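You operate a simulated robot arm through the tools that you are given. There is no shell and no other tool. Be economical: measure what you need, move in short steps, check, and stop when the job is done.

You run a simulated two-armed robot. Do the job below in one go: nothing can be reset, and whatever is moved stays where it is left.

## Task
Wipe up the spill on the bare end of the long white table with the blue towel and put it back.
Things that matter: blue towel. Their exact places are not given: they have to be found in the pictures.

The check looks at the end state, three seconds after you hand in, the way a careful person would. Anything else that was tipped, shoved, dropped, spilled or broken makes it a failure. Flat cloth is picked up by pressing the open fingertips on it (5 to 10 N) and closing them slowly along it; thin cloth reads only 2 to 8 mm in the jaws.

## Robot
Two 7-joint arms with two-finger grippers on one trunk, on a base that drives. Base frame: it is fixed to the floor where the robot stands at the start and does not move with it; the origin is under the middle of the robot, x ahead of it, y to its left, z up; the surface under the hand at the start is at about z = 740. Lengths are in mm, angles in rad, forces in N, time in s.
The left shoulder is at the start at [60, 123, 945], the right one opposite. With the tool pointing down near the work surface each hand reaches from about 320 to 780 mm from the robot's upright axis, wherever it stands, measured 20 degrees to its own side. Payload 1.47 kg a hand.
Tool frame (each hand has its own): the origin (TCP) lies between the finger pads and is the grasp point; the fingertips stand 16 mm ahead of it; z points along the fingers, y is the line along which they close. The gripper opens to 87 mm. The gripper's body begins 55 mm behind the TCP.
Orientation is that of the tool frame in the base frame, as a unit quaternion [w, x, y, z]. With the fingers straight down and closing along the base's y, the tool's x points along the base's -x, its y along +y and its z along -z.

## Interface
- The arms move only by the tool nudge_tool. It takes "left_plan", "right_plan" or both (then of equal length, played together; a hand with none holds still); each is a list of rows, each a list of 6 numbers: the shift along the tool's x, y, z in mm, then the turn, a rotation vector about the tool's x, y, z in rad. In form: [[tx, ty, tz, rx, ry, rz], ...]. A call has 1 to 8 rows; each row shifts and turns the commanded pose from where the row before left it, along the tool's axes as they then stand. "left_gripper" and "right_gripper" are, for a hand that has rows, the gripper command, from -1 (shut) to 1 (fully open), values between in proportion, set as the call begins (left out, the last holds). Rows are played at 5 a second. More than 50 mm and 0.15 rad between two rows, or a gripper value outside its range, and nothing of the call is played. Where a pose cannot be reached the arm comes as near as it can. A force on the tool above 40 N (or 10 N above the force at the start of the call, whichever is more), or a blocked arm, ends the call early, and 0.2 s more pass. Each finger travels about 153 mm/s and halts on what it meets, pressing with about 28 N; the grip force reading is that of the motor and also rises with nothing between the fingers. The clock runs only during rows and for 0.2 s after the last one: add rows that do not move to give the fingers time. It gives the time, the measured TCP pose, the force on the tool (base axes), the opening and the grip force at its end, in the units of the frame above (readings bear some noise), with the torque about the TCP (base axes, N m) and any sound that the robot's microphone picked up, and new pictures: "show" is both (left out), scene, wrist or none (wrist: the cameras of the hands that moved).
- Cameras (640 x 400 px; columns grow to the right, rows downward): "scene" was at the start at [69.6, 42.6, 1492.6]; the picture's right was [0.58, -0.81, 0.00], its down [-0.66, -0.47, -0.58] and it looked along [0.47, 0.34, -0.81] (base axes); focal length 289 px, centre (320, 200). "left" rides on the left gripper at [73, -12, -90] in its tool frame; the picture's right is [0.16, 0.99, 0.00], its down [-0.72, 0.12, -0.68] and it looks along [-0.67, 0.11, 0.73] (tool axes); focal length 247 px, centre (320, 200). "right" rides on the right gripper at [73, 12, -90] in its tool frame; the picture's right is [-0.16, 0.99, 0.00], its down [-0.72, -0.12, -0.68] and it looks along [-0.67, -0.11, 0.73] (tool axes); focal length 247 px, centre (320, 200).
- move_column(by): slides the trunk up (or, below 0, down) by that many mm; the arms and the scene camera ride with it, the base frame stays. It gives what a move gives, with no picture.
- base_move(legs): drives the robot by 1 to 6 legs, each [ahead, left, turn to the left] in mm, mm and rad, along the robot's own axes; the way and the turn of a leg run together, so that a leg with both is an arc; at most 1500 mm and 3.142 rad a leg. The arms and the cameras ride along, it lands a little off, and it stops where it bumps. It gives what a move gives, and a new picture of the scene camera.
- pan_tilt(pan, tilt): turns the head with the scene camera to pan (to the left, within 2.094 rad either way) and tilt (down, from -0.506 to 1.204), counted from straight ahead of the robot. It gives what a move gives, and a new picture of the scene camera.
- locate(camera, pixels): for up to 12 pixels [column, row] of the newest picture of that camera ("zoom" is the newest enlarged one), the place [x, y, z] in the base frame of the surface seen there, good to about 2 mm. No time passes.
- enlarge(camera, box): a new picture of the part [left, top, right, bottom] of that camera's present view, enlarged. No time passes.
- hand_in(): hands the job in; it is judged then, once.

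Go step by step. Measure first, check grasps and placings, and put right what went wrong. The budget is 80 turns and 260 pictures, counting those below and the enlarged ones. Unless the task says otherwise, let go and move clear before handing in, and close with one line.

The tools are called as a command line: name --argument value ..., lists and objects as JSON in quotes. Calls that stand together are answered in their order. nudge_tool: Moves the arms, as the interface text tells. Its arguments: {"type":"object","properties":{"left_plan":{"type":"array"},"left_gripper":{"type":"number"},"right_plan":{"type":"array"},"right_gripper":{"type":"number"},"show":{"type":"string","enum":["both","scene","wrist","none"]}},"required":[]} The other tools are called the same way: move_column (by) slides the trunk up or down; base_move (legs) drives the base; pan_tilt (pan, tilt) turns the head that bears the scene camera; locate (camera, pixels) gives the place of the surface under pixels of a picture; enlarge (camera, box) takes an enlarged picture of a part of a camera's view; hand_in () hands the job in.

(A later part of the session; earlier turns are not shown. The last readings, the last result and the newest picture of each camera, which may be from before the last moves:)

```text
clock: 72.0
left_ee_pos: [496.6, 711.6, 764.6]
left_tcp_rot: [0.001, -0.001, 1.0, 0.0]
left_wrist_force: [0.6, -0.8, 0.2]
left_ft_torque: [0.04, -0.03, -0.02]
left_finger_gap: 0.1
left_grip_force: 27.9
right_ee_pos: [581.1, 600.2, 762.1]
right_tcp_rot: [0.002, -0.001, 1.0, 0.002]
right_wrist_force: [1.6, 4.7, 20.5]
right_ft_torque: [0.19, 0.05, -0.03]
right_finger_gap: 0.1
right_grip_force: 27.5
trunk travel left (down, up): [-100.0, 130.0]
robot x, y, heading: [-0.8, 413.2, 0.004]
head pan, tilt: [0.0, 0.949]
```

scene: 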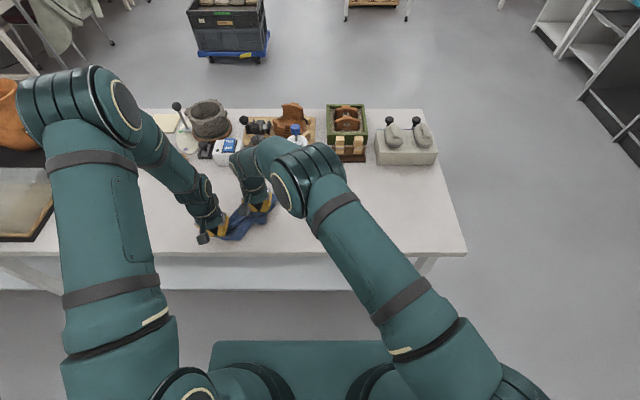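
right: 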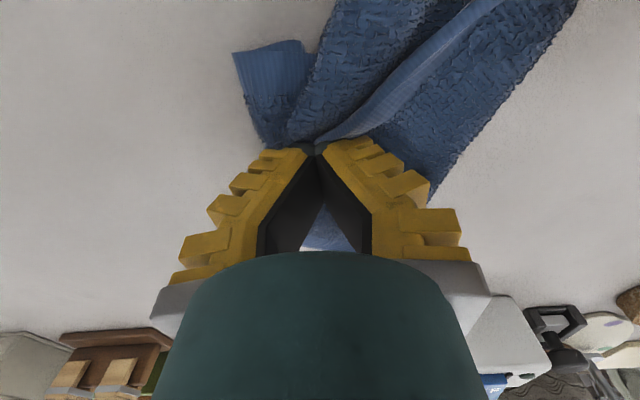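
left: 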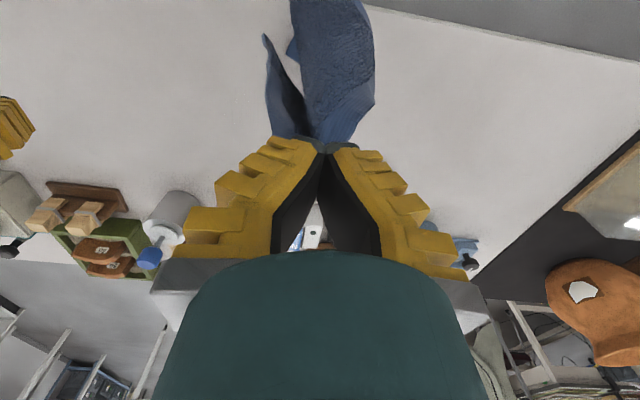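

I'll raise the fist and lift the towel to inspect.

nudge_tool --right_plan '[[0, 0, -35, 0, 0, 0], [0, 0, -45, 0, 0, 0], [0, -40, -20, 0, 0, 0], [0, -48, 0, 0, 0, 0], [0, -48, 0, 0, 0, 0], [0, -48, 0, 0, 0, 0], [0, -40, 0, 0, 0, 0], [0, 0, 0, 0, 0, 0]]' --left_plan '[[0, 0, 0, 0, 0, 0], [0, 0, 0, 0, 0, 0], [0, 0, -25, 0, 0, 0], [0, 0, -45, 0, 0, 0], [0, 0, -45, 0, 0, 0], [0, 0, -45, 0, 0, 0], [0, 0, -45, 0, 0, 0], [0, 0, -45, 0, 0, 0]]' --show "both"

enlarge --camera "scene" --box '[225, 190, 281, 225]'

enlarge --camera "scene" --box '[170, 160, 330, 260]'

```text
clock: 73.8
left_ee_pos: [494.4, 712.2, 1014.2]
left_tcp_rot: [0.0, -0.001, 1.0, 0.0]
left_wrist_force: [-0.2, 1.0, 0.0]
left_ft_torque: [0.0, -0.01, 0.0]
left_finger_gap: 0.0
left_grip_force: 28.2
right_ee_pos: [581.1, 377.7, 861.9]
right_tcp_rot: [0.0, -0.002, 1.0, 0.001]
right_wrist_force: [0.5, -0.5, 0.5]
right_ft_torque: [-0.02, 0.01, 0.01]
right_finger_gap: 0.0
right_grip_force: 27.9
trunk travel left (down, up): [-100.0, 130.0]
robot x, y, heading: [-4.3, 416.1, 0.002]
head pan, tilt: [0.0, 0.949]
```

scene: 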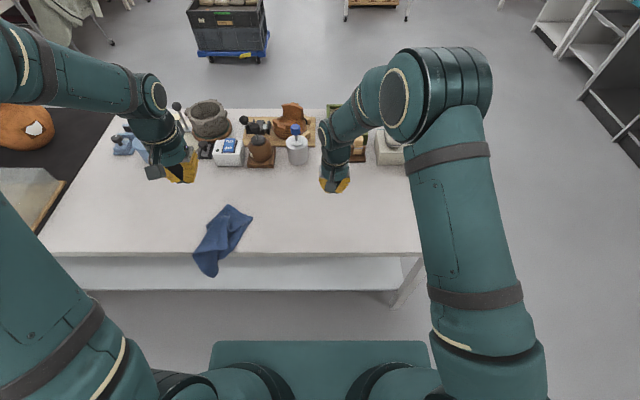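
right: 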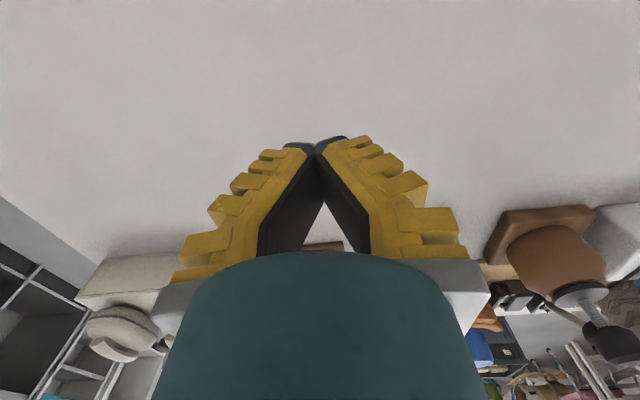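
left: 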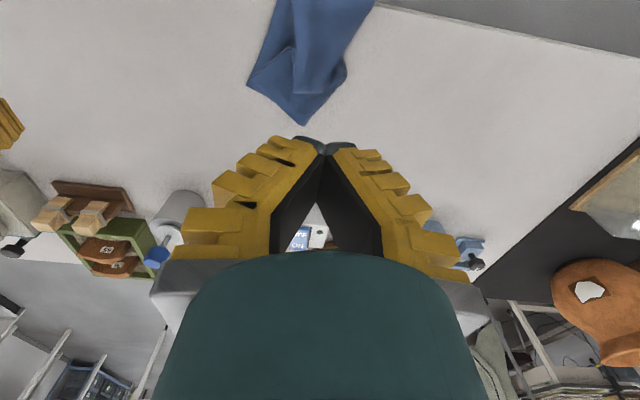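

```text
11.43 times, centred on (253, 208) of scene
```

zoom: 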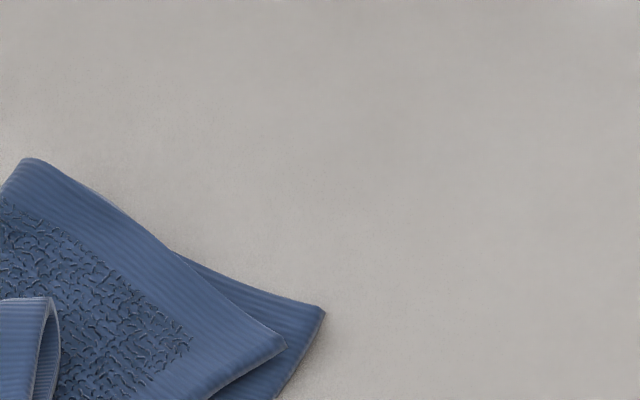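

```text
4.00 times, centred on (250, 210) of scene
```

zoom: 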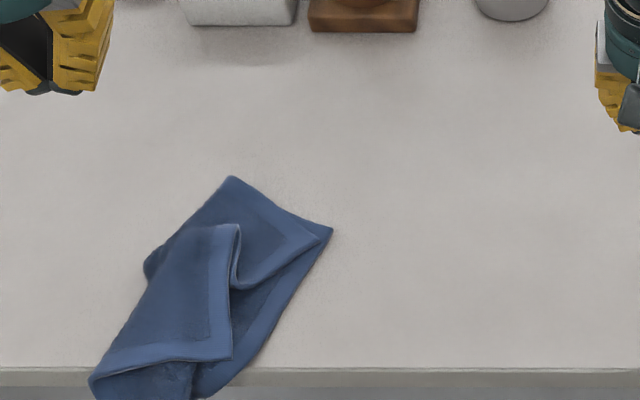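

The wiped area now looks clean, but the towel slipped out of the left hand and lies folded over the near edge. I'll measure it to regrasp.

locate --camera "zoom" --pixels '[[232, 178], [331, 232], [238, 228], [150, 265], [92, 378], [190, 360], [232, 355], [270, 345], [200, 290], [270, 240], [210, 395], [290, 260]]'

enlarge --camera "scene" --box '[170, 190, 290, 290]'

```text
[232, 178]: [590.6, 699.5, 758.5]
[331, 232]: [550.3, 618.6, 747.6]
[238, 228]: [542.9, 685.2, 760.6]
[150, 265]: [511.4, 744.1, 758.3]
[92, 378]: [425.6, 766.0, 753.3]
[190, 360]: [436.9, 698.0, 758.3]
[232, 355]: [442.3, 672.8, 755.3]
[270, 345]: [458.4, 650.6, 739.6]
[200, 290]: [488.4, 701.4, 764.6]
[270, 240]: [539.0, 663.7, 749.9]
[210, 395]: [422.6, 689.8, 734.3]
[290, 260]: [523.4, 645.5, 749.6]
```

```text
4.00 times, centred on (230, 240) of scene
```

zoom: 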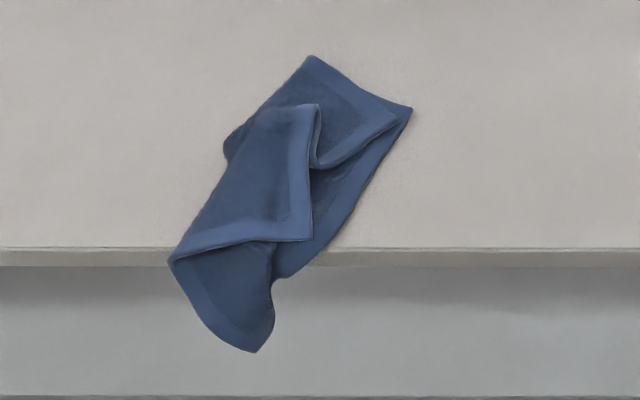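

The towel is folded lengthwise, with its upper layer's free corner F near (443,675). I'll regrasp F with the left hand at (462,690) and open the fold.

nudge_tool --left_plan '[[8, -5, 30, 0, 0, 0], [8, -5, 40, 0, 0, 0], [8, -6, 40, 0, 0, 0], [8, -6, 40, 0, 0, 0], [0, 0, 40, 0, 0, 0], [0, 0, 22, 0, 0, 0], [0, 0, 0, 0, 0, 0]]' --left_gripper -0.35 --show "both"

```text
clock: 75.4
left_ee_pos: [463.5, 690.6, 801.9]
left_tcp_rot: [0.0, 0.0, 1.0, 0.0]
left_wrist_force: [-0.6, 0.7, -0.3]
left_ft_torque: [-0.01, 0.01, -0.04]
left_finger_gap: 34.3
left_grip_force: 4.9
right_ee_pos: [582.5, 377.5, 863.0]
right_tcp_rot: [0.0, -0.001, 1.0, 0.0]
right_wrist_force: [-0.3, 0.1, -0.4]
right_ft_torque: [0.0, 0.0, -0.01]
right_finger_gap: 0.0
right_grip_force: 28.0
trunk travel left (down, up): [-100.0, 130.0]
robot x, y, heading: [-0.5, 411.6, 0.001]
head pan, tilt: [0.0, 0.949]
```

scene: 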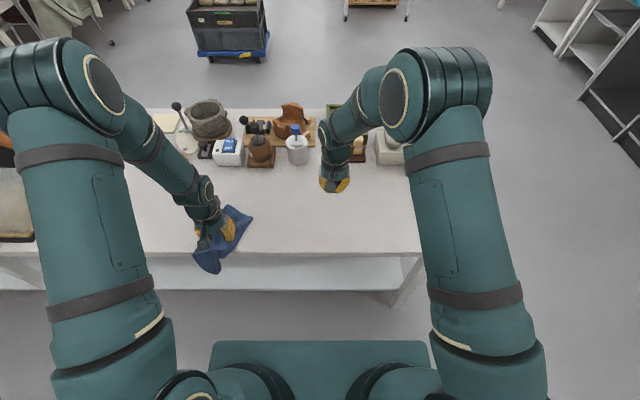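
left: 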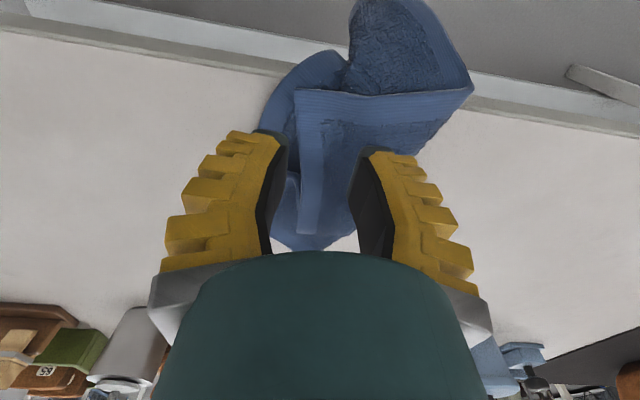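

F shows at left-camera (297,92). The inner finger is just off the flap's edge, so I'll shift 12 mm left and lower to contact.

nudge_tool --left_plan '[[6, 12, 0, 0, 0, 0], [0, 0, 12, 0, 0, 0], [0, 0, 8, 0, 0, 0], [0, 0, 5, 0, 0, 0], [0, 0, 4, 0, 0, 0], [0, 0, 0, 0, 0, 0]]' --show "wrist"

```text
clock: 76.8
left_ee_pos: [458.7, 701.2, 774.4]
left_tcp_rot: [0.0, -0.001, 1.0, 0.0]
left_wrist_force: [-0.1, 1.3, 0.1]
left_ft_torque: [0.01, -0.01, -0.02]
left_finger_gap: 29.3
left_grip_force: 7.4
right_ee_pos: [580.7, 376.7, 862.0]
right_tcp_rot: [0.0, -0.001, 1.0, 0.0]
right_wrist_force: [-0.8, 0.4, 0.3]
right_ft_torque: [-0.02, 0.0, 0.01]
right_finger_gap: 0.0
right_grip_force: 27.5
trunk travel left (down, up): [-100.0, 130.0]
robot x, y, heading: [-3.5, 413.0, 0.003]
head pan, tilt: [0.0, 0.949]
```

left: 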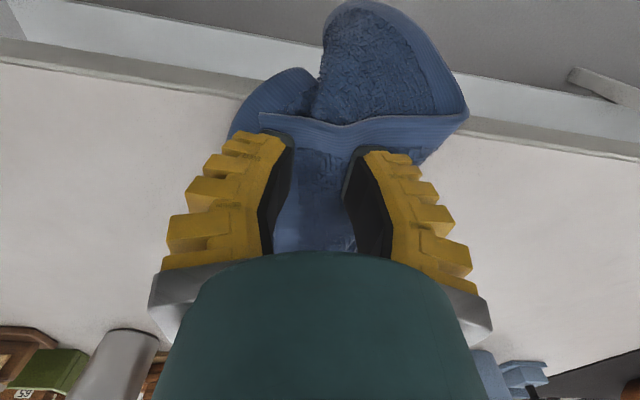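

No contact yet. I'll lower a little further.

nudge_tool --left_plan '[[0, 0, 4, 0, 0, 0], [0, 0, 3, 0, 0, 0], [0, 0, 0, 0, 0, 0]]' --show "none"

nudge_tool --left_plan '[[0, 0, 3, 0, 0, 0], [0, 0, 0, 0, 0, 0]]' --show "none"

```text
clock: 77.6
left_ee_pos: [460.2, 702.1, 765.2]
left_tcp_rot: [0.0, -0.001, 1.0, 0.0]
left_wrist_force: [-0.1, 1.0, 0.6]
left_ft_torque: [0.02, -0.04, -0.02]
left_finger_gap: 29.2
left_grip_force: 6.9
right_ee_pos: [581.8, 376.1, 861.9]
right_tcp_rot: [0.0, -0.001, 1.0, 0.0]
right_wrist_force: [0.5, -0.3, 0.0]
right_ft_torque: [-0.01, 0.03, 0.03]
right_finger_gap: 0.3
right_grip_force: 28.0
trunk travel left (down, up): [-100.0, 130.0]
robot x, y, heading: [-0.9, 412.8, 0.002]
head pan, tilt: [0.0, 0.949]
```

```text
clock: 78.2
left_ee_pos: [459.0, 701.3, 763.4]
left_tcp_rot: [-0.001, -0.001, 1.0, 0.0]
left_wrist_force: [-0.2, 0.6, 1.0]
left_ft_torque: [0.01, 0.01, 0.01]
left_finger_gap: 29.0
left_grip_force: 7.2
right_ee_pos: [581.6, 377.0, 862.1]
right_tcp_rot: [0.0, 0.0, 1.0, 0.0]
right_wrist_force: [0.6, 0.1, 0.2]
right_ft_torque: [-0.01, 0.0, -0.01]
right_finger_gap: 0.0
right_grip_force: 28.1
trunk travel left (down, up): [-100.0, 130.0]
robot x, y, heading: [2.4, 412.8, 0.004]
head pan, tilt: [0.0, 0.949]
```

nudge_tool --left_plan '[[0, 0, 2, 0, 0, 0], [0, 0, 1, 0, 0, 0], [0, 0, 0, 0, 0, 0]]' --left_gripper -0.45 --show "none"

nudge_tool --left_plan '[[0, 0, 0, 0, 0, 0], [0, 0, 0, 0, 0, 0]]' --left_gripper -0.7 --show "wrist"

```text
clock: 79.0
left_ee_pos: [459.0, 702.1, 760.5]
left_tcp_rot: [0.0, -0.001, 1.0, 0.0]
left_wrist_force: [0.8, -0.9, 6.2]
left_ft_torque: [0.02, 0.0, -0.01]
left_finger_gap: 28.4
left_grip_force: 3.7
right_ee_pos: [581.4, 377.7, 861.6]
right_tcp_rot: [0.0, -0.001, 1.0, 0.0]
right_wrist_force: [-0.7, 0.6, 0.7]
right_ft_torque: [0.0, 0.0, 0.03]
right_finger_gap: 0.0
right_grip_force: 28.0
trunk travel left (down, up): [-100.0, 130.0]
robot x, y, heading: [0.1, 408.9, -0.0]
head pan, tilt: [0.0, 0.949]
```

```text
clock: 79.6
left_ee_pos: [459.9, 702.0, 761.4]
left_tcp_rot: [0.0, -0.001, 1.0, 0.0]
left_wrist_force: [-0.2, -1.2, 5.8]
left_ft_torque: [0.04, -0.01, -0.01]
left_finger_gap: 19.3
left_grip_force: 5.8
right_ee_pos: [581.8, 377.6, 861.2]
right_tcp_rot: [0.0, -0.001, 1.0, -0.001]
right_wrist_force: [0.1, -1.2, 0.8]
right_ft_torque: [-0.02, -0.01, 0.01]
right_finger_gap: 0.1
right_grip_force: 28.0
trunk travel left (down, up): [-100.0, 130.0]
robot x, y, heading: [-1.8, 412.1, 0.004]
head pan, tilt: [0.0, 0.949]
```

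left: 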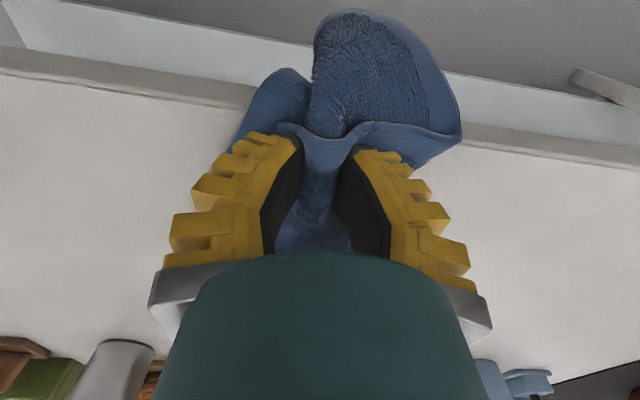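

The top layer is bulging between the fingers. I'll close fully, then lift a little.

nudge_tool --left_plan '[[0, 0, 0, 0, 0, 0], [0, 0, 0, 0, 0, 0], [0, 0, 0, 0, 0, 0], [0, 0, -15, 0, 0, 0], [0, 0, -25, 0, 0, 0], [0, 10, -30, 0, 0, 0], [0, 20, -30, 0, 0, 0], [0, 0, 0, 0, 0, 0]]' --left_gripper -1 --show "both"

enlarge --camera "scene" --box '[150, 160, 310, 290]'

```text
clock: 81.4
left_ee_pos: [461.4, 732.9, 861.0]
left_tcp_rot: [-0.002, -0.001, 1.0, 0.0]
left_wrist_force: [-0.3, 0.2, -0.3]
left_ft_torque: [0.01, -0.01, 0.0]
left_finger_gap: 0.1
left_grip_force: 27.6
right_ee_pos: [582.1, 376.7, 862.1]
right_tcp_rot: [0.0, -0.001, 1.0, -0.001]
right_wrist_force: [1.5, -0.4, 0.7]
right_ft_torque: [0.01, -0.01, 0.01]
right_finger_gap: 0.0
right_grip_force: 28.6
trunk travel left (down, up): [-100.0, 130.0]
robot x, y, heading: [1.6, 412.9, 0.001]
head pan, tilt: [0.0, 0.949]
```

scene: 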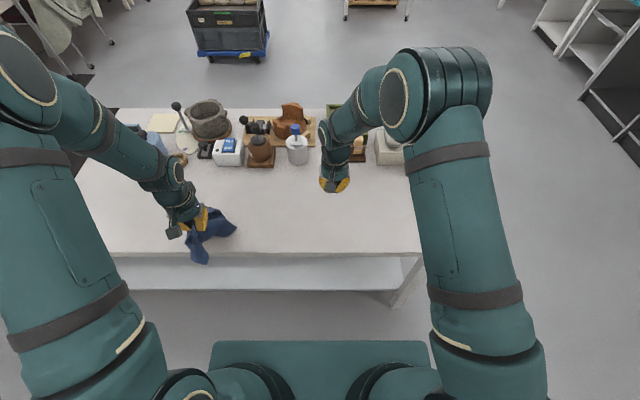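
left: 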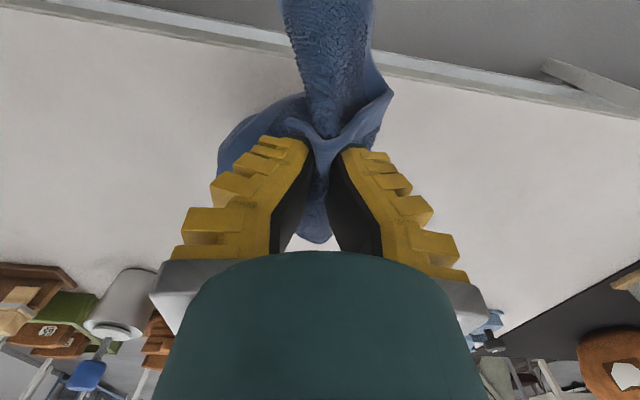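

```text
3.08 times, centred on (230, 225) of scene
```

zoom: 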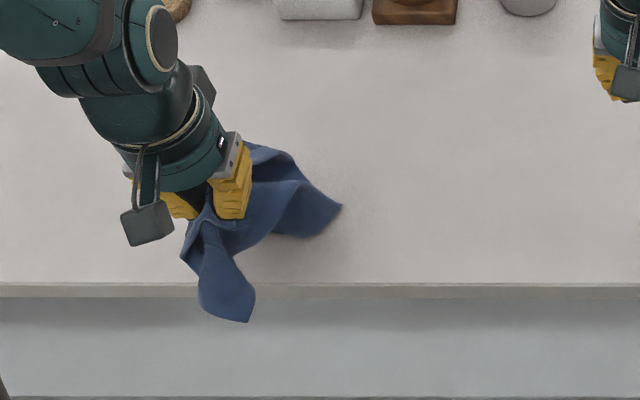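

The towel is held again. I'll lift it high and move it inward over the table, then see how it hangs.

nudge_tool --left_plan '[[-10, -10, -40, 0, 0, 0], [-10, -20, -40, 0, 0, 0], [-10, -20, -40, 0, 0, 0], [-10, -40, -25, 0, 0, 0], [-10, -45, 0, 0, 0, 0], [0, -45, 0, 0, 0, 0], [0, -45, 0, 0, 0, 0], [0, -10, 0, 0, 0, 0]]' --right_plan '[[0, -40, 0, 0, 0, 0], [0, -40, 0, 0, 0, 0], [0, -40, 0, 0, 0, 0], [0, -40, 0, 0, 0, 0], [0, -40, 0, 0, 0, 0], [0, -40, 0, 0, 0, 0], [0, 0, 0, 0, 0, 0], [0, 0, 0, 0, 0, 0]]' --show "both"

enlarge --camera "scene" --box '[170, 130, 330, 260]'

```text
clock: 83.2
left_ee_pos: [511.3, 496.0, 1004.9]
left_tcp_rot: [0.0, 0.0, 1.0, -0.001]
left_wrist_force: [-0.2, -0.4, -0.3]
left_ft_torque: [-0.03, 0.0, 0.0]
left_finger_gap: 0.2
left_grip_force: 28.1
right_ee_pos: [580.7, 135.9, 863.9]
right_tcp_rot: [0.0, -0.002, 1.0, 0.0]
right_wrist_force: [0.0, 0.1, -0.5]
right_ft_torque: [0.01, -0.01, 0.0]
right_finger_gap: 0.0
right_grip_force: 28.2
trunk travel left (down, up): [-100.0, 130.0]
robot x, y, heading: [-4.1, 410.8, 0.002]
head pan, tilt: [0.0, 0.949]
```

scene: 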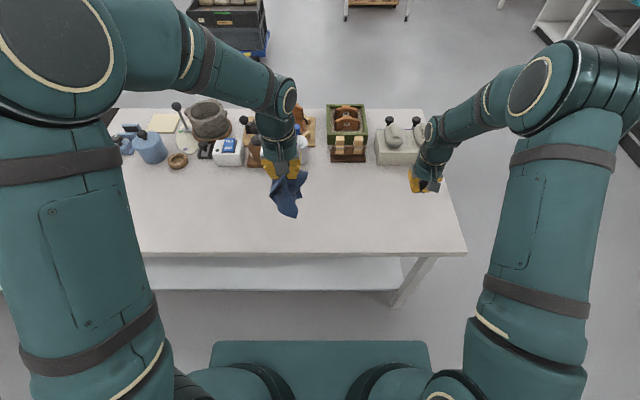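
right: 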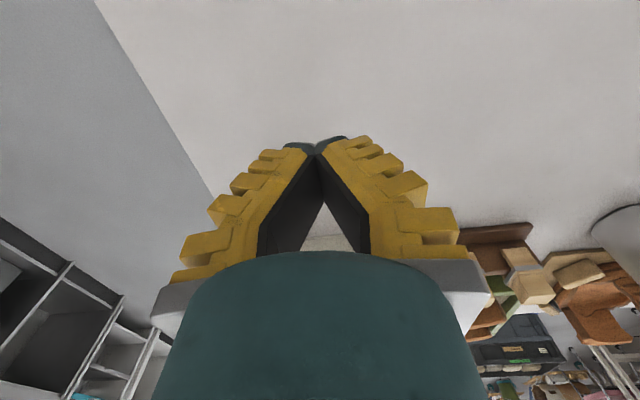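
left: 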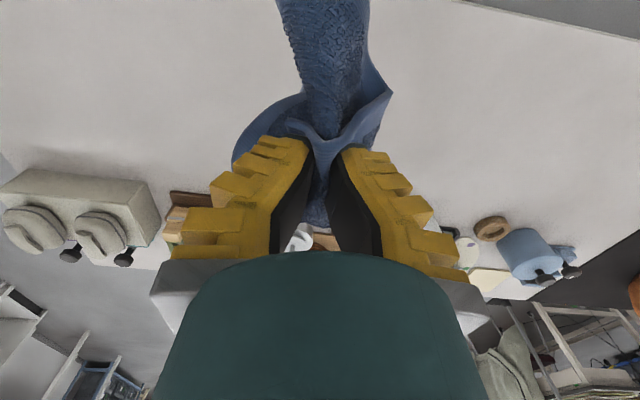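

```text
3.08 times, centred on (250, 195) of scene
```

zoom: 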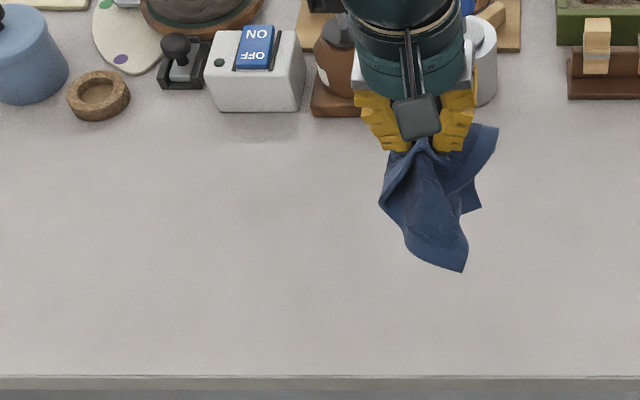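

The spill site at scene (250,210) is clean. Now I'll carry the towel home: left to about (660,215), with the right moved out of the way.

nudge_tool --left_plan '[[-21, -40, 0, 0, 0, 0], [-21, -40, 0, 0, 0, 0], [-21, -40, 0, 0, 0, 0], [-21, -40, 0, 0, 0, 0], [-21, -40, 0, 0, 0, 0], [-21, -40, 0, 0, 0, 0], [-24, -40, 0, 0, 0, 0], [0, 0, 0, 0, 0, 0]]' --right_plan '[[20, -40, 0, 0, 0, 0], [20, -40, 0, 0, 0, 0], [20, -40, 0, 0, 0, 0], [20, -20, 0, 0, 0, 0], [0, 0, 0, 0, 0, 0], [0, 0, 0, 0, 0, 0], [0, 0, 0, 0, 0, 0], [0, 0, 0, 0, 0, 0]]' --show "both"

enlarge --camera "scene" --box '[280, 130, 480, 260]'

```text
clock: 85.0
left_ee_pos: [650.7, 224.3, 1001.9]
left_tcp_rot: [0.0, -0.001, 1.0, 0.0]
left_wrist_force: [0.3, -0.4, -0.6]
left_ft_torque: [0.0, 0.0, 0.03]
left_finger_gap: 0.0
left_grip_force: 27.8
left hand out of reach, approached as far as the arm can: row 7
right_ee_pos: [502.0, -1.5, 861.7]
right_tcp_rot: [0.0, 0.0, 1.0, -0.001]
right_wrist_force: [-0.1, -0.1, -0.7]
right_ft_torque: [0.05, -0.01, -0.02]
right_finger_gap: 0.0
right_grip_force: 28.4
trunk travel left (down, up): [-100.0, 130.0]
robot x, y, heading: [-0.7, 416.7, 0.005]
head pan, tilt: [0.0, 0.949]
```

scene: 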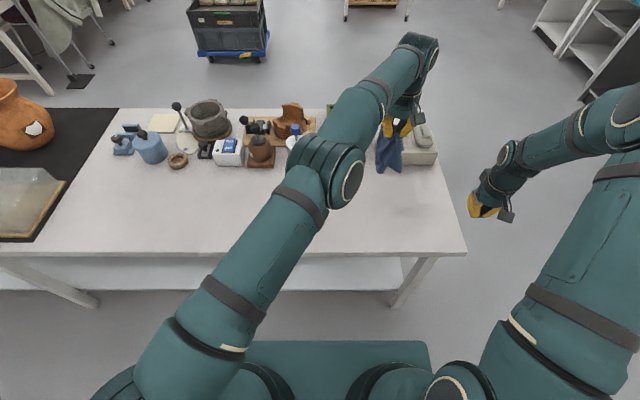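
right: 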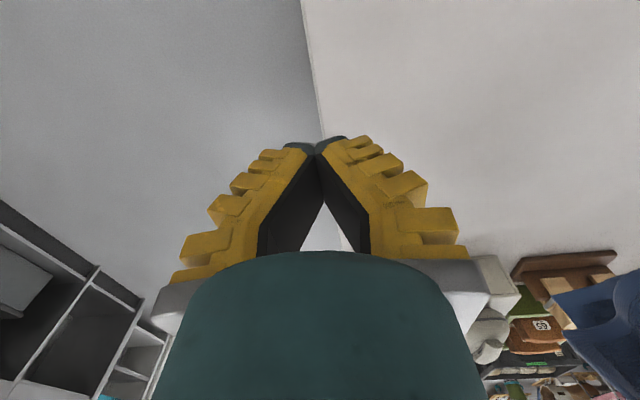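
left: 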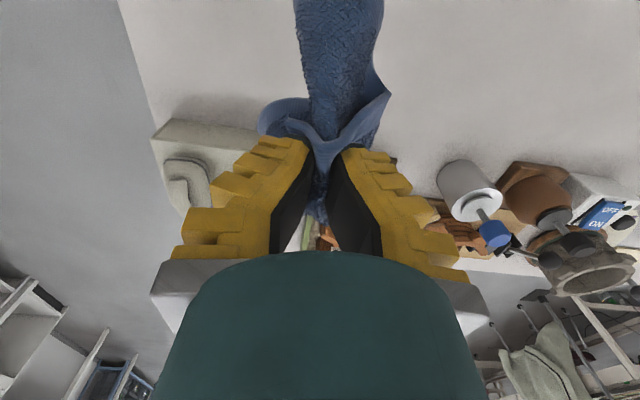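

```text
3.08 times, centred on (380, 195) of scene
```

zoom: 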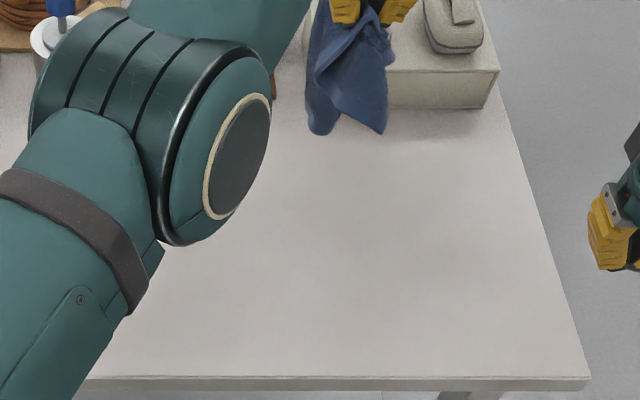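

I'll lay it down at home, backing toward the robot.

nudge_tool --left_plan '[[10, 0, 24, 0, 0, 0], [0, 0, 26, 0, 0, 0], [28, -2, 32, 0, 0, 0], [28, -2, 32, 0, 0, 0], [28, -2, 32, 0, 0, 0], [28, -2, 32, 0, 0, 0], [28, -2, 32, 0, 0, 0], [28, -2, 28, 0, 0, 0]]' --show "both"

enlarge --camera "scene" --box '[320, 150, 480, 260]'

```text
clock: 86.8
left_ee_pos: [471.9, 208.8, 766.3]
left_tcp_rot: [0.001, -0.002, 1.0, 0.0]
left_wrist_force: [0.7, 0.8, 2.7]
left_ft_torque: [0.01, -0.05, -0.02]
left_finger_gap: 0.0
left_grip_force: 28.1
right_ee_pos: [503.0, -4.0, 861.1]
right_tcp_rot: [0.0, -0.001, 1.0, 0.0]
right_wrist_force: [-0.3, -0.1, 0.7]
right_ft_torque: [-0.01, 0.0, 0.01]
right_finger_gap: 0.1
right_grip_force: 28.1
trunk travel left (down, up): [-100.0, 130.0]
robot x, y, heading: [-1.2, 413.4, -0.004]
head pan, tilt: [0.0, 0.949]
```

scene: 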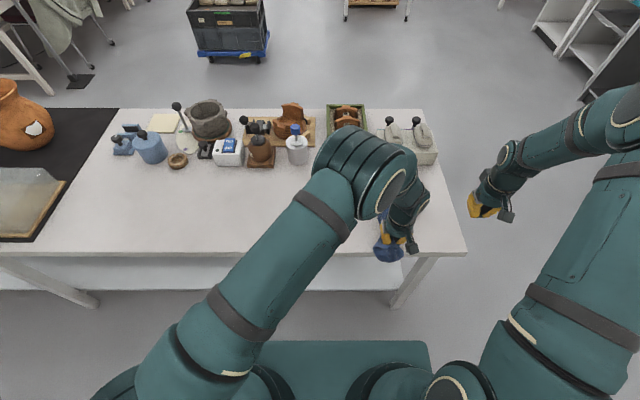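
left: 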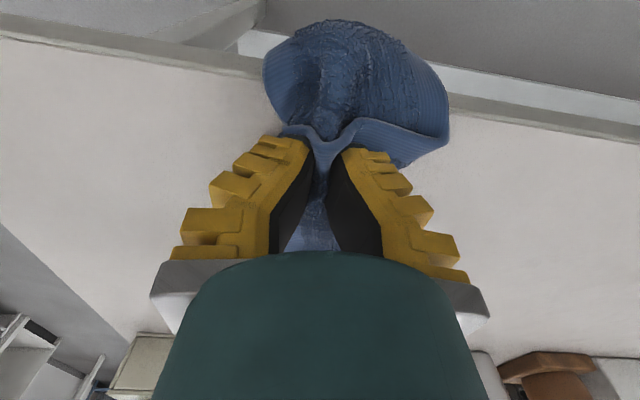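

```text
3.64 times, centred on (400, 205) of scene
```

zoom: 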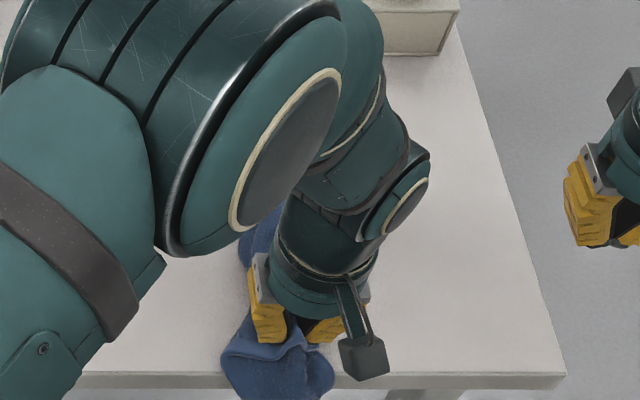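

Part of it hangs over the near edge. I'll lift slightly, move 80 mm forward, set down, release and back away to look.

nudge_tool --left_plan '[[-10, 0, -40, 0, 0, 0], [-20, 0, -40, 0, 0, 0], [-30, 0, -10, 0, 0, 0], [-30, 0, 10, 0, 0, 0], [0, 0, 40, 0, 0, 0], [0, 0, 35, 0, 0, 0], [0, 0, 0, 0, 0, 0]]' --show "none"

nudge_tool --left_plan '[[0, 0, 0, 0, 0, 0], [0, 0, -30, 0, 0, 0], [0, 0, -40, 0, 0, 0], [0, 0, -40, 0, 0, 0], [0, 45, -20, 0, 0, 0], [0, 48, 0, 0, 0, 0], [0, 48, 0, 0, 0, 0], [0, 48, 0, 0, 0, 0]]' --left_gripper -0.2 --show "both"

enlarge --camera "scene" --box '[320, 150, 480, 260]'

```text
clock: 88.4
left_ee_pos: [561.1, 209.5, 773.6]
left_tcp_rot: [0.001, -0.001, 1.0, -0.001]
left_wrist_force: [-0.9, 0.7, 7.9]
left_ft_torque: [-0.04, -0.02, 0.02]
left_finger_gap: 0.0
left_grip_force: 28.0
right_ee_pos: [501.8, -3.3, 861.1]
right_tcp_rot: [0.001, -0.001, 1.0, 0.0]
right_wrist_force: [-0.4, 0.3, 0.0]
right_ft_torque: [-0.04, -0.01, -0.02]
right_finger_gap: 0.2
right_grip_force: 27.9
trunk travel left (down, up): [-100.0, 130.0]
robot x, y, heading: [-3.5, 414.2, 0.001]
head pan, tilt: [0.0, 0.949]
```

```text
clock: 90.2
left_ee_pos: [562.2, 400.7, 899.3]
left_tcp_rot: [0.0, -0.001, 1.0, -0.001]
left_wrist_force: [0.5, 0.5, 0.6]
left_ft_torque: [0.02, 0.01, 0.02]
left_finger_gap: 40.4
left_grip_force: 4.1
right_ee_pos: [504.0, -2.4, 861.5]
right_tcp_rot: [0.0, -0.001, 1.0, 0.0]
right_wrist_force: [0.1, -0.1, 0.6]
right_ft_torque: [-0.01, -0.01, -0.02]
right_finger_gap: 0.1
right_grip_force: 28.4
trunk travel left (down, up): [-100.0, 130.0]
robot x, y, heading: [1.3, 414.4, -0.002]
head pan, tilt: [0.0, 0.949]
```

scene: 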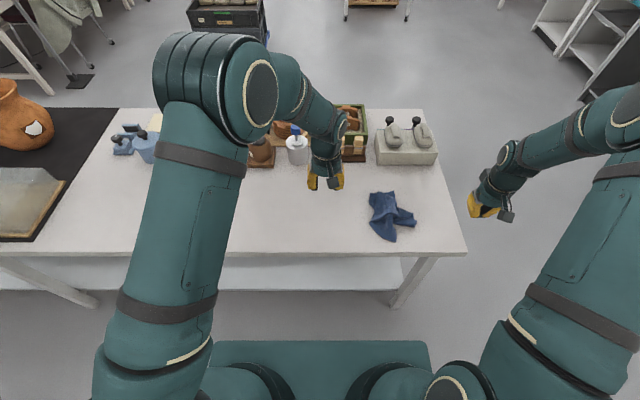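
left: 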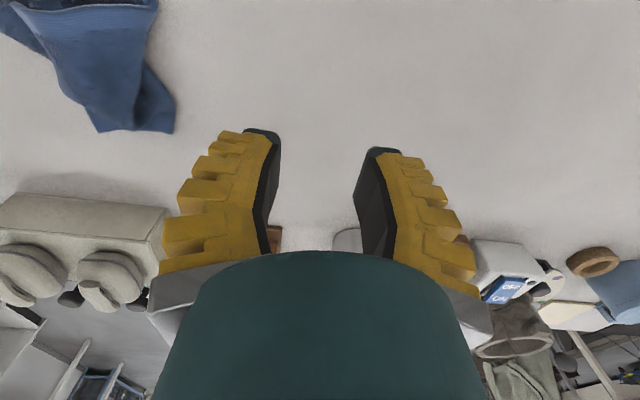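

```text
3.64 times, centred on (400, 205) of scene
```

zoom: 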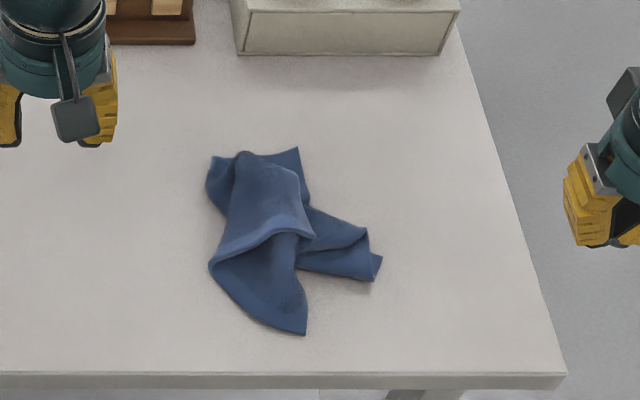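

The towel is home and wholly on the table but crumpled. I'll look closely to pick corners for spreading it.

enlarge --camera "scene" --box '[360, 180, 424, 250]'

locate --camera "scene" --pixels '[[401, 192], [424, 223], [403, 241], [378, 194], [378, 222], [406, 215], [421, 213], [422, 226], [390, 195], [403, 205], [392, 232]]'

```text
5.71 times, centred on (392, 215) of scene
```

zoom: 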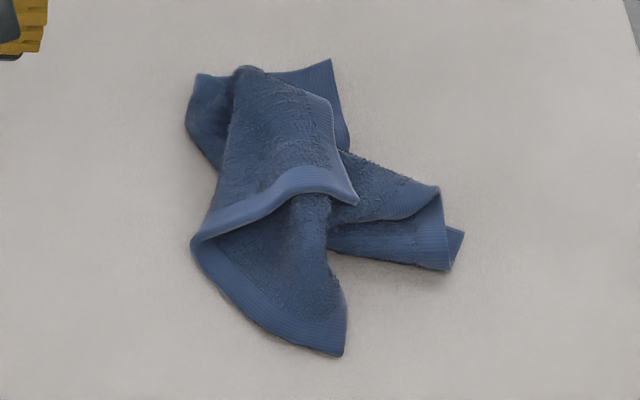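

```text
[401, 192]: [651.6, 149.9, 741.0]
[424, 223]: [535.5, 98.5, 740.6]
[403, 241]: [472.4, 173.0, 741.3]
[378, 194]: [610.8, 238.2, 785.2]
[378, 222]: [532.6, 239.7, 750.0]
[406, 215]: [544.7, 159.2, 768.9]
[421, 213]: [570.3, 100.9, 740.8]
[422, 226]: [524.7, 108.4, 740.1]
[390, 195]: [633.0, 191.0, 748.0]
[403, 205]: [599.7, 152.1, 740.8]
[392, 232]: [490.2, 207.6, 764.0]
```

F, the flap corner, is at zoom (357,203) and C3, the bottom corner, is at zoom (342,355); they are the ends of one short edge. I'll locate both exactly.

locate --camera "zoom" --pixels '[[355, 202], [335, 180], [310, 190], [320, 150], [280, 190], [340, 350], [335, 320], [310, 335], [300, 310], [335, 290], [200, 240], [290, 150]]'

```text
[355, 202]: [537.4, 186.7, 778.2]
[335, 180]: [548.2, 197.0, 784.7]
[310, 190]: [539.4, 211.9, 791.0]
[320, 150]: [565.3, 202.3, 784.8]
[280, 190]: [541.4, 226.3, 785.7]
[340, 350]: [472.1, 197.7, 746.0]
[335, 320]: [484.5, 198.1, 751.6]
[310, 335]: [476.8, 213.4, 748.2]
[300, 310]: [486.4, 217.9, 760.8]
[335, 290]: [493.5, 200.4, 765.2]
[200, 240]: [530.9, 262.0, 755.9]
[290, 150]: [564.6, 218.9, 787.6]
```

I'll bring the left hand above F, aiming at (553,206), with jaws at about 25 mm.

nudge_tool --left_plan '[[2, -45, 0, 0, 0, 0], [2, -45, 0, 0, 0, 0], [2, -45, 0, 0, 0, 0], [2, -45, 5, 0, 0, 0], [0, -15, 35, 0, 0, 0], [0, 0, 35, 0, 0, 0], [0, 0, 8, 0, 0, 0], [0, 0, 0, 0, 0, 0]]' --left_gripper -0.45 --show "wrist"

```text
clock: 92.0
left_ee_pos: [555.8, 204.1, 819.8]
left_tcp_rot: [0.0, 0.0, 1.0, 0.0]
left_wrist_force: [-0.4, -0.6, 0.1]
left_ft_torque: [-0.01, -0.02, -0.02]
left_finger_gap: 30.5
left_grip_force: 4.0
right_ee_pos: [501.6, -2.7, 861.0]
right_tcp_rot: [0.0, -0.001, 1.0, 0.001]
right_wrist_force: [-0.5, 0.5, -0.8]
right_ft_torque: [0.0, 0.0, 0.01]
right_finger_gap: 0.1
right_grip_force: 27.8
trunk travel left (down, up): [-100.0, 130.0]
robot x, y, heading: [-0.7, 413.8, 0.002]
head pan, tilt: [0.0, 0.949]
```

left: 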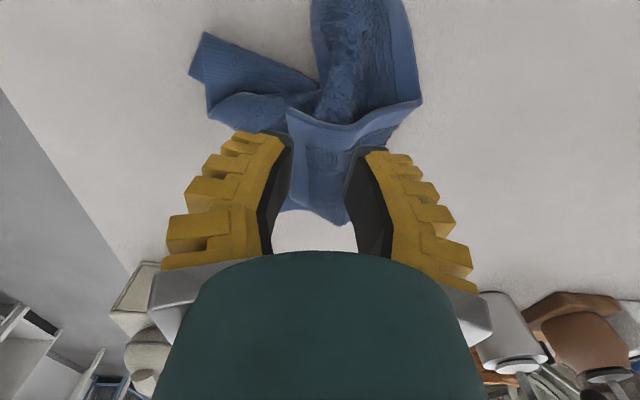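

F's corner is at (290,112) with the fingers over the flap. I'll lower and close in steps.

nudge_tool --left_plan '[[6, 4, 10, 0, 0, 0], [0, 0, 10, 0, 0, 0], [0, 0, 8, 0, 0, 0], [0, 0, 8, 0, 0, 0], [0, 0, 6, 0, 0, 0], [0, 0, 0, 0, 0, 0]]' --show "wrist"

```text
clock: 93.4
left_ee_pos: [548.6, 210.1, 777.3]
left_tcp_rot: [0.0, 0.0, 1.0, -0.001]
left_wrist_force: [-0.6, 0.3, -0.1]
left_ft_torque: [0.02, 0.02, -0.01]
left_finger_gap: 25.3
left_grip_force: 7.4
right_ee_pos: [501.9, -2.3, 862.1]
right_tcp_rot: [0.0, -0.002, 1.0, 0.0]
right_wrist_force: [0.0, -0.3, -0.2]
right_ft_torque: [0.0, -0.03, 0.0]
right_finger_gap: 0.2
right_grip_force: 27.9
trunk travel left (down, up): [-100.0, 130.0]
robot x, y, heading: [1.7, 414.2, 0.001]
head pan, tilt: [0.0, 0.949]
```

left: 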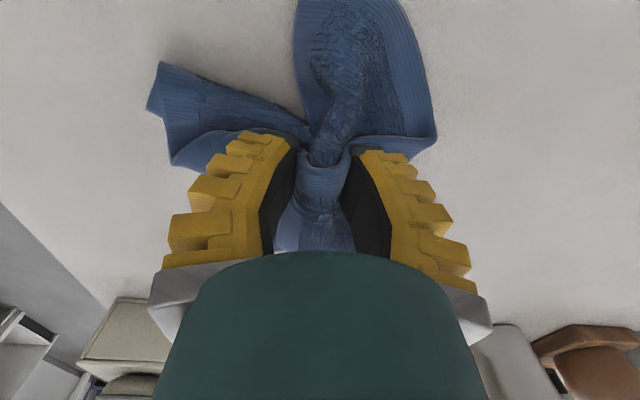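

The flap arches neatly between the fingers, so I'll close here and lift.

nudge_tool --left_plan '[[0, 0, 0, 0, 0, 0], [0, 0, 0, 0, 0, 0]]' --left_gripper -0.75 --show "none"

nudge_tool --left_plan '[[0, 0, 0, 0, 0, 0], [0, 0, 0, 0, 0, 0], [0, 0, 0, 0, 0, 0], [0, 0, -20, 0, 0, 0], [0, 10, -25, 0, 0, 0], [0, 15, -25, 0, 0, 0], [0, 15, -20, 0, 0, 0], [0, 0, 0, 0, 0, 0]]' --left_gripper -1 --show "both"

enlarge --camera "scene" --box '[340, 170, 440, 250]'

```text
clock: 94.0
left_ee_pos: [547.5, 210.7, 777.4]
left_tcp_rot: [0.0, -0.001, 1.0, 0.0]
left_wrist_force: [-0.8, 0.5, 1.1]
left_ft_torque: [0.0, 0.0, 0.02]
left_finger_gap: 18.2
left_grip_force: 7.1
right_ee_pos: [502.1, -3.7, 861.5]
right_tcp_rot: [0.0, -0.001, 1.0, 0.001]
right_wrist_force: [0.3, -0.2, 0.5]
right_ft_torque: [0.01, -0.05, 0.01]
right_finger_gap: 0.0
right_grip_force: 27.9
trunk travel left (down, up): [-100.0, 130.0]
robot x, y, heading: [-1.3, 415.5, 0.003]
head pan, tilt: [0.0, 0.949]
```

```text
clock: 95.8
left_ee_pos: [548.4, 250.8, 866.6]
left_tcp_rot: [0.0, -0.001, 1.0, 0.0]
left_wrist_force: [-0.7, -0.2, -0.5]
left_ft_torque: [0.01, 0.02, 0.01]
left_finger_gap: 1.1
left_grip_force: 28.2
right_ee_pos: [503.3, -2.8, 860.8]
right_tcp_rot: [0.0, -0.001, 1.0, 0.0]
right_wrist_force: [-0.1, -0.6, -0.8]
right_ft_torque: [0.01, 0.02, 0.04]
right_finger_gap: 0.0
right_grip_force: 28.1
trunk travel left (down, up): [-100.0, 130.0]
robot x, y, heading: [0.1, 413.9, 0.001]
head pan, tilt: [0.0, 0.949]
```

scene: 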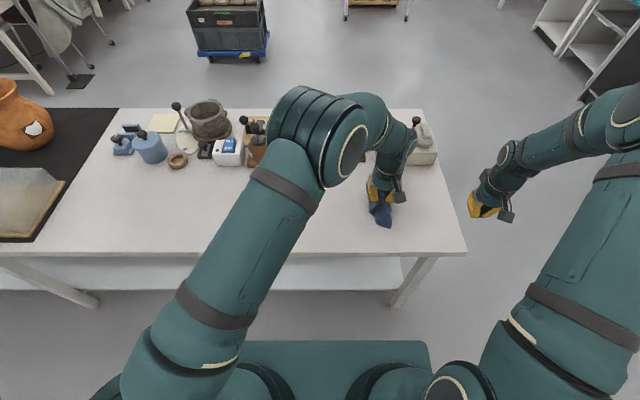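
left: 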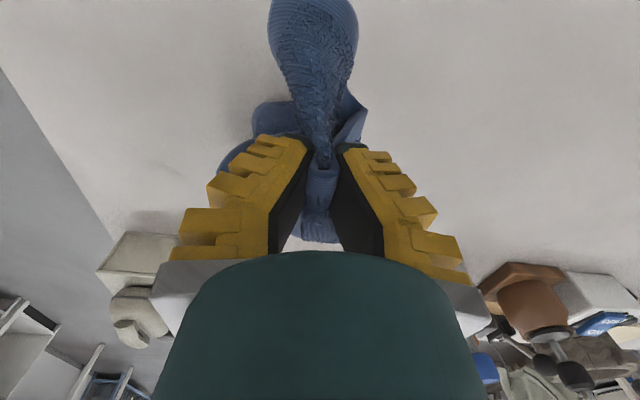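

```text
5.00 times, centred on (390, 210) of scene
```

zoom: 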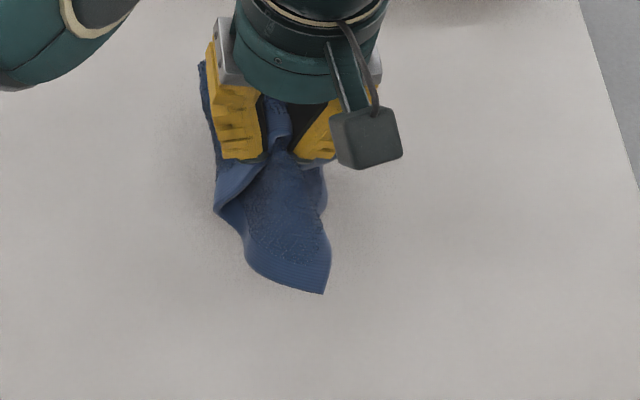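

The left hand holds the cloth. The free corner C3 shows at zoom (322,293). I'll locate it for the right hand.

locate --camera "zoom" --pixels '[[321, 290], [310, 275], [280, 270], [255, 260], [300, 250], [320, 240], [280, 220], [250, 210]]'

enlarge --camera "left" --box '[200, 0, 440, 260]'

```text
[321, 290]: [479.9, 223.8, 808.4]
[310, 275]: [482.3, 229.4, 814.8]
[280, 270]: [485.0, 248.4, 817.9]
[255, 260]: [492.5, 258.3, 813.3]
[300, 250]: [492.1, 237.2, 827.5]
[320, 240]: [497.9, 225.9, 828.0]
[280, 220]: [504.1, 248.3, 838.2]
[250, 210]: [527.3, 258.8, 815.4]
```

```text
1.54 times, centred on (320, 130) of left
```

zoom: 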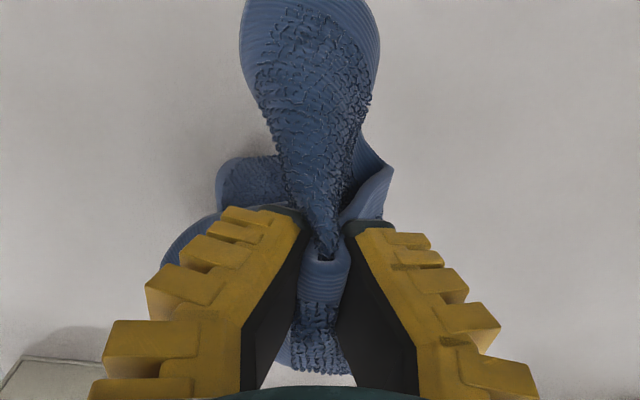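

The left wrist camera overhangs the free corner, so the right hand can't get in now. I'll set the flap down toward its unfolded side, release, and look again.

nudge_tool --left_plan '[[0, 0, 30, 0, 0, 0], [0, 0, 30, 0, 0, 0], [-10, 15, 10, 0, 0, 0], [-15, 20, 5, 0, 0, 0], [-15, 20, 5, 0, 0, 0], [-15, 20, 5, 0, 0, 0], [-5, 10, 5, 0, 0, 0], [0, 0, 0, 0, 0, 0]]' --show "none"

nudge_tool --left_plan '[[0, 0, 0, 0, 0, 0], [0, 0, -30, 0, 0, 0], [0, 0, -40, 0, 0, 0], [0, 0, -40, 0, 0, 0], [0, 45, 0, 0, 0, 0], [0, 48, 0, 0, 0, 0], [0, 48, 0, 0, 0, 0]]' --left_gripper -0.2 --show "scene"

enlarge --camera "scene" --box '[340, 170, 440, 250]'

```text
clock: 97.6
left_ee_pos: [607.8, 333.9, 777.0]
left_tcp_rot: [0.0, -0.001, 1.0, 0.001]
left_wrist_force: [-0.9, -0.3, -0.2]
left_ft_torque: [-0.01, -0.01, -0.01]
left_finger_gap: 1.4
left_grip_force: 28.1
right_ee_pos: [501.0, -1.9, 860.4]
right_tcp_rot: [0.0, -0.002, 1.0, 0.001]
right_wrist_force: [-0.2, -0.6, -0.6]
right_ft_torque: [0.0, 0.0, 0.0]
right_finger_gap: 0.0
right_grip_force: 28.2
trunk travel left (down, up): [-100.0, 130.0]
robot x, y, heading: [2.2, 413.8, 0.002]
head pan, tilt: [0.0, 0.949]
```

```text
clock: 99.2
left_ee_pos: [608.1, 475.5, 884.2]
left_tcp_rot: [0.0, -0.001, 1.0, 0.0]
left_wrist_force: [-0.1, 0.4, 0.1]
left_ft_torque: [-0.01, -0.04, -0.02]
left_finger_gap: 40.6
left_grip_force: 4.7
right_ee_pos: [502.0, -2.5, 861.0]
right_tcp_rot: [0.001, -0.001, 1.0, 0.001]
right_wrist_force: [-0.1, 0.4, 0.7]
right_ft_torque: [0.02, 0.0, 0.01]
right_finger_gap: 0.0
right_grip_force: 28.5
trunk travel left (down, up): [-100.0, 130.0]
robot x, y, heading: [-3.0, 417.4, 0.003]
head pan, tilt: [0.0, 0.949]
```

scene: 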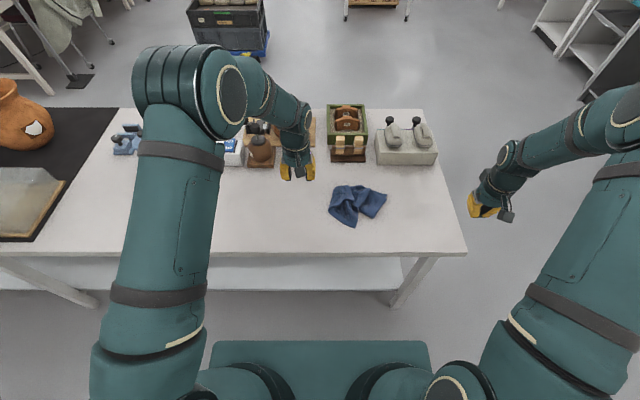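

```text
5.00 times, centred on (390, 210) of scene
```

zoom: 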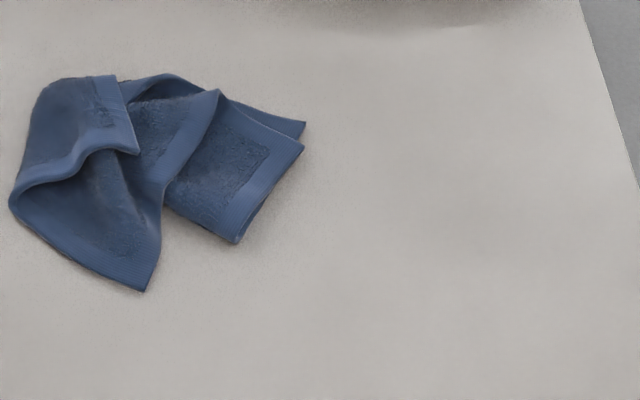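

Now the topology is readable: F is at zoom (138,152), C3 at (145,290), and C1 at (303,148) lies over C2 at (305,123). F–C1 is one long edge, all on top. I'll measure the grasp points for it.

locate --camera "zoom" --pixels '[[135, 150], [120, 140], [120, 115], [95, 130], [100, 100], [300, 148], [285, 165], [270, 185], [285, 145], [260, 130], [240, 235], [303, 126]]'

```text
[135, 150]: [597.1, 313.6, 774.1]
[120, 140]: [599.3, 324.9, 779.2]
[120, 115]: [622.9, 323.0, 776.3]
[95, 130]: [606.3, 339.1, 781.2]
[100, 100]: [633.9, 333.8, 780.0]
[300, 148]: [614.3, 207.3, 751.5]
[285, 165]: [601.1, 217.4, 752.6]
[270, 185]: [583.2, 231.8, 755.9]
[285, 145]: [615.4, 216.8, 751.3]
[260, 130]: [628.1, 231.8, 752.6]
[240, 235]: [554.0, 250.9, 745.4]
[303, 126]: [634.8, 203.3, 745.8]
```

The right hand goes first: above C1 at (606,224) with narrow jaws.

nudge_tool --right_plan '[[-17, 37, 0, 0, 0, 0], [-17, 37, 0, 0, 0, 0], [-17, 38, 0, 0, 0, 0], [-17, 38, 0, 0, 0, 0], [-18, 38, 0, 0, 0, 0], [-18, 38, 0, 0, 0, 0], [0, 0, 40, 0, 0, 0], [0, 0, 31, 0, 0, 0]]' --right_gripper -0.4 --show "both"

```text
clock: 101.0
left_ee_pos: [608.0, 474.3, 883.6]
left_tcp_rot: [0.0, 0.0, 1.0, 0.0]
left_wrist_force: [0.3, -0.2, -0.1]
left_ft_torque: [0.0, -0.02, -0.01]
left_finger_gap: 40.6
left_grip_force: 4.3
right_ee_pos: [607.5, 223.9, 787.4]
right_tcp_rot: [0.0, -0.001, 1.0, 0.0]
right_wrist_force: [-0.1, 0.6, 0.0]
right_ft_torque: [0.02, 0.0, -0.02]
right_finger_gap: 32.3
right_grip_force: 4.7
trunk travel left (down, up): [-100.0, 130.0]
robot x, y, heading: [-0.7, 412.4, 0.0]
head pan, tilt: [0.0, 0.949]
```

scene: 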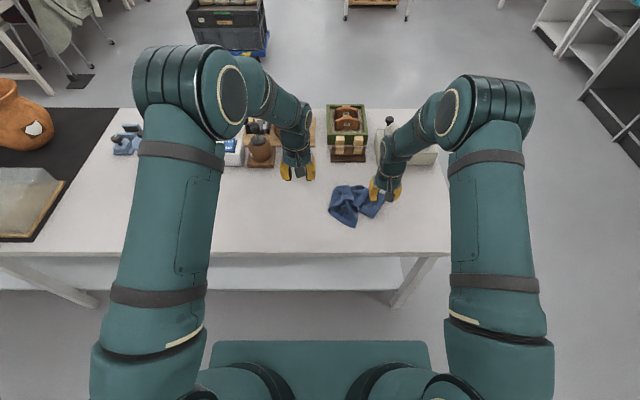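
right: 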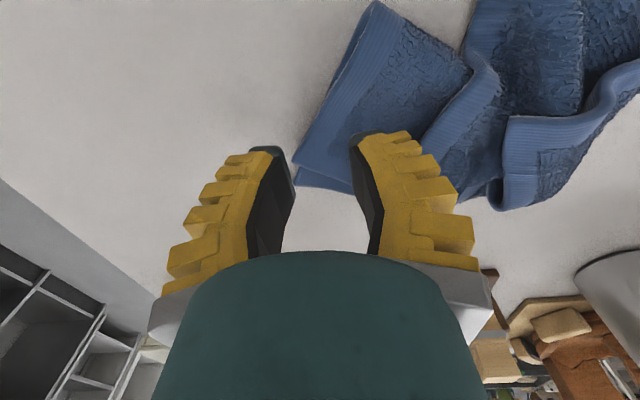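

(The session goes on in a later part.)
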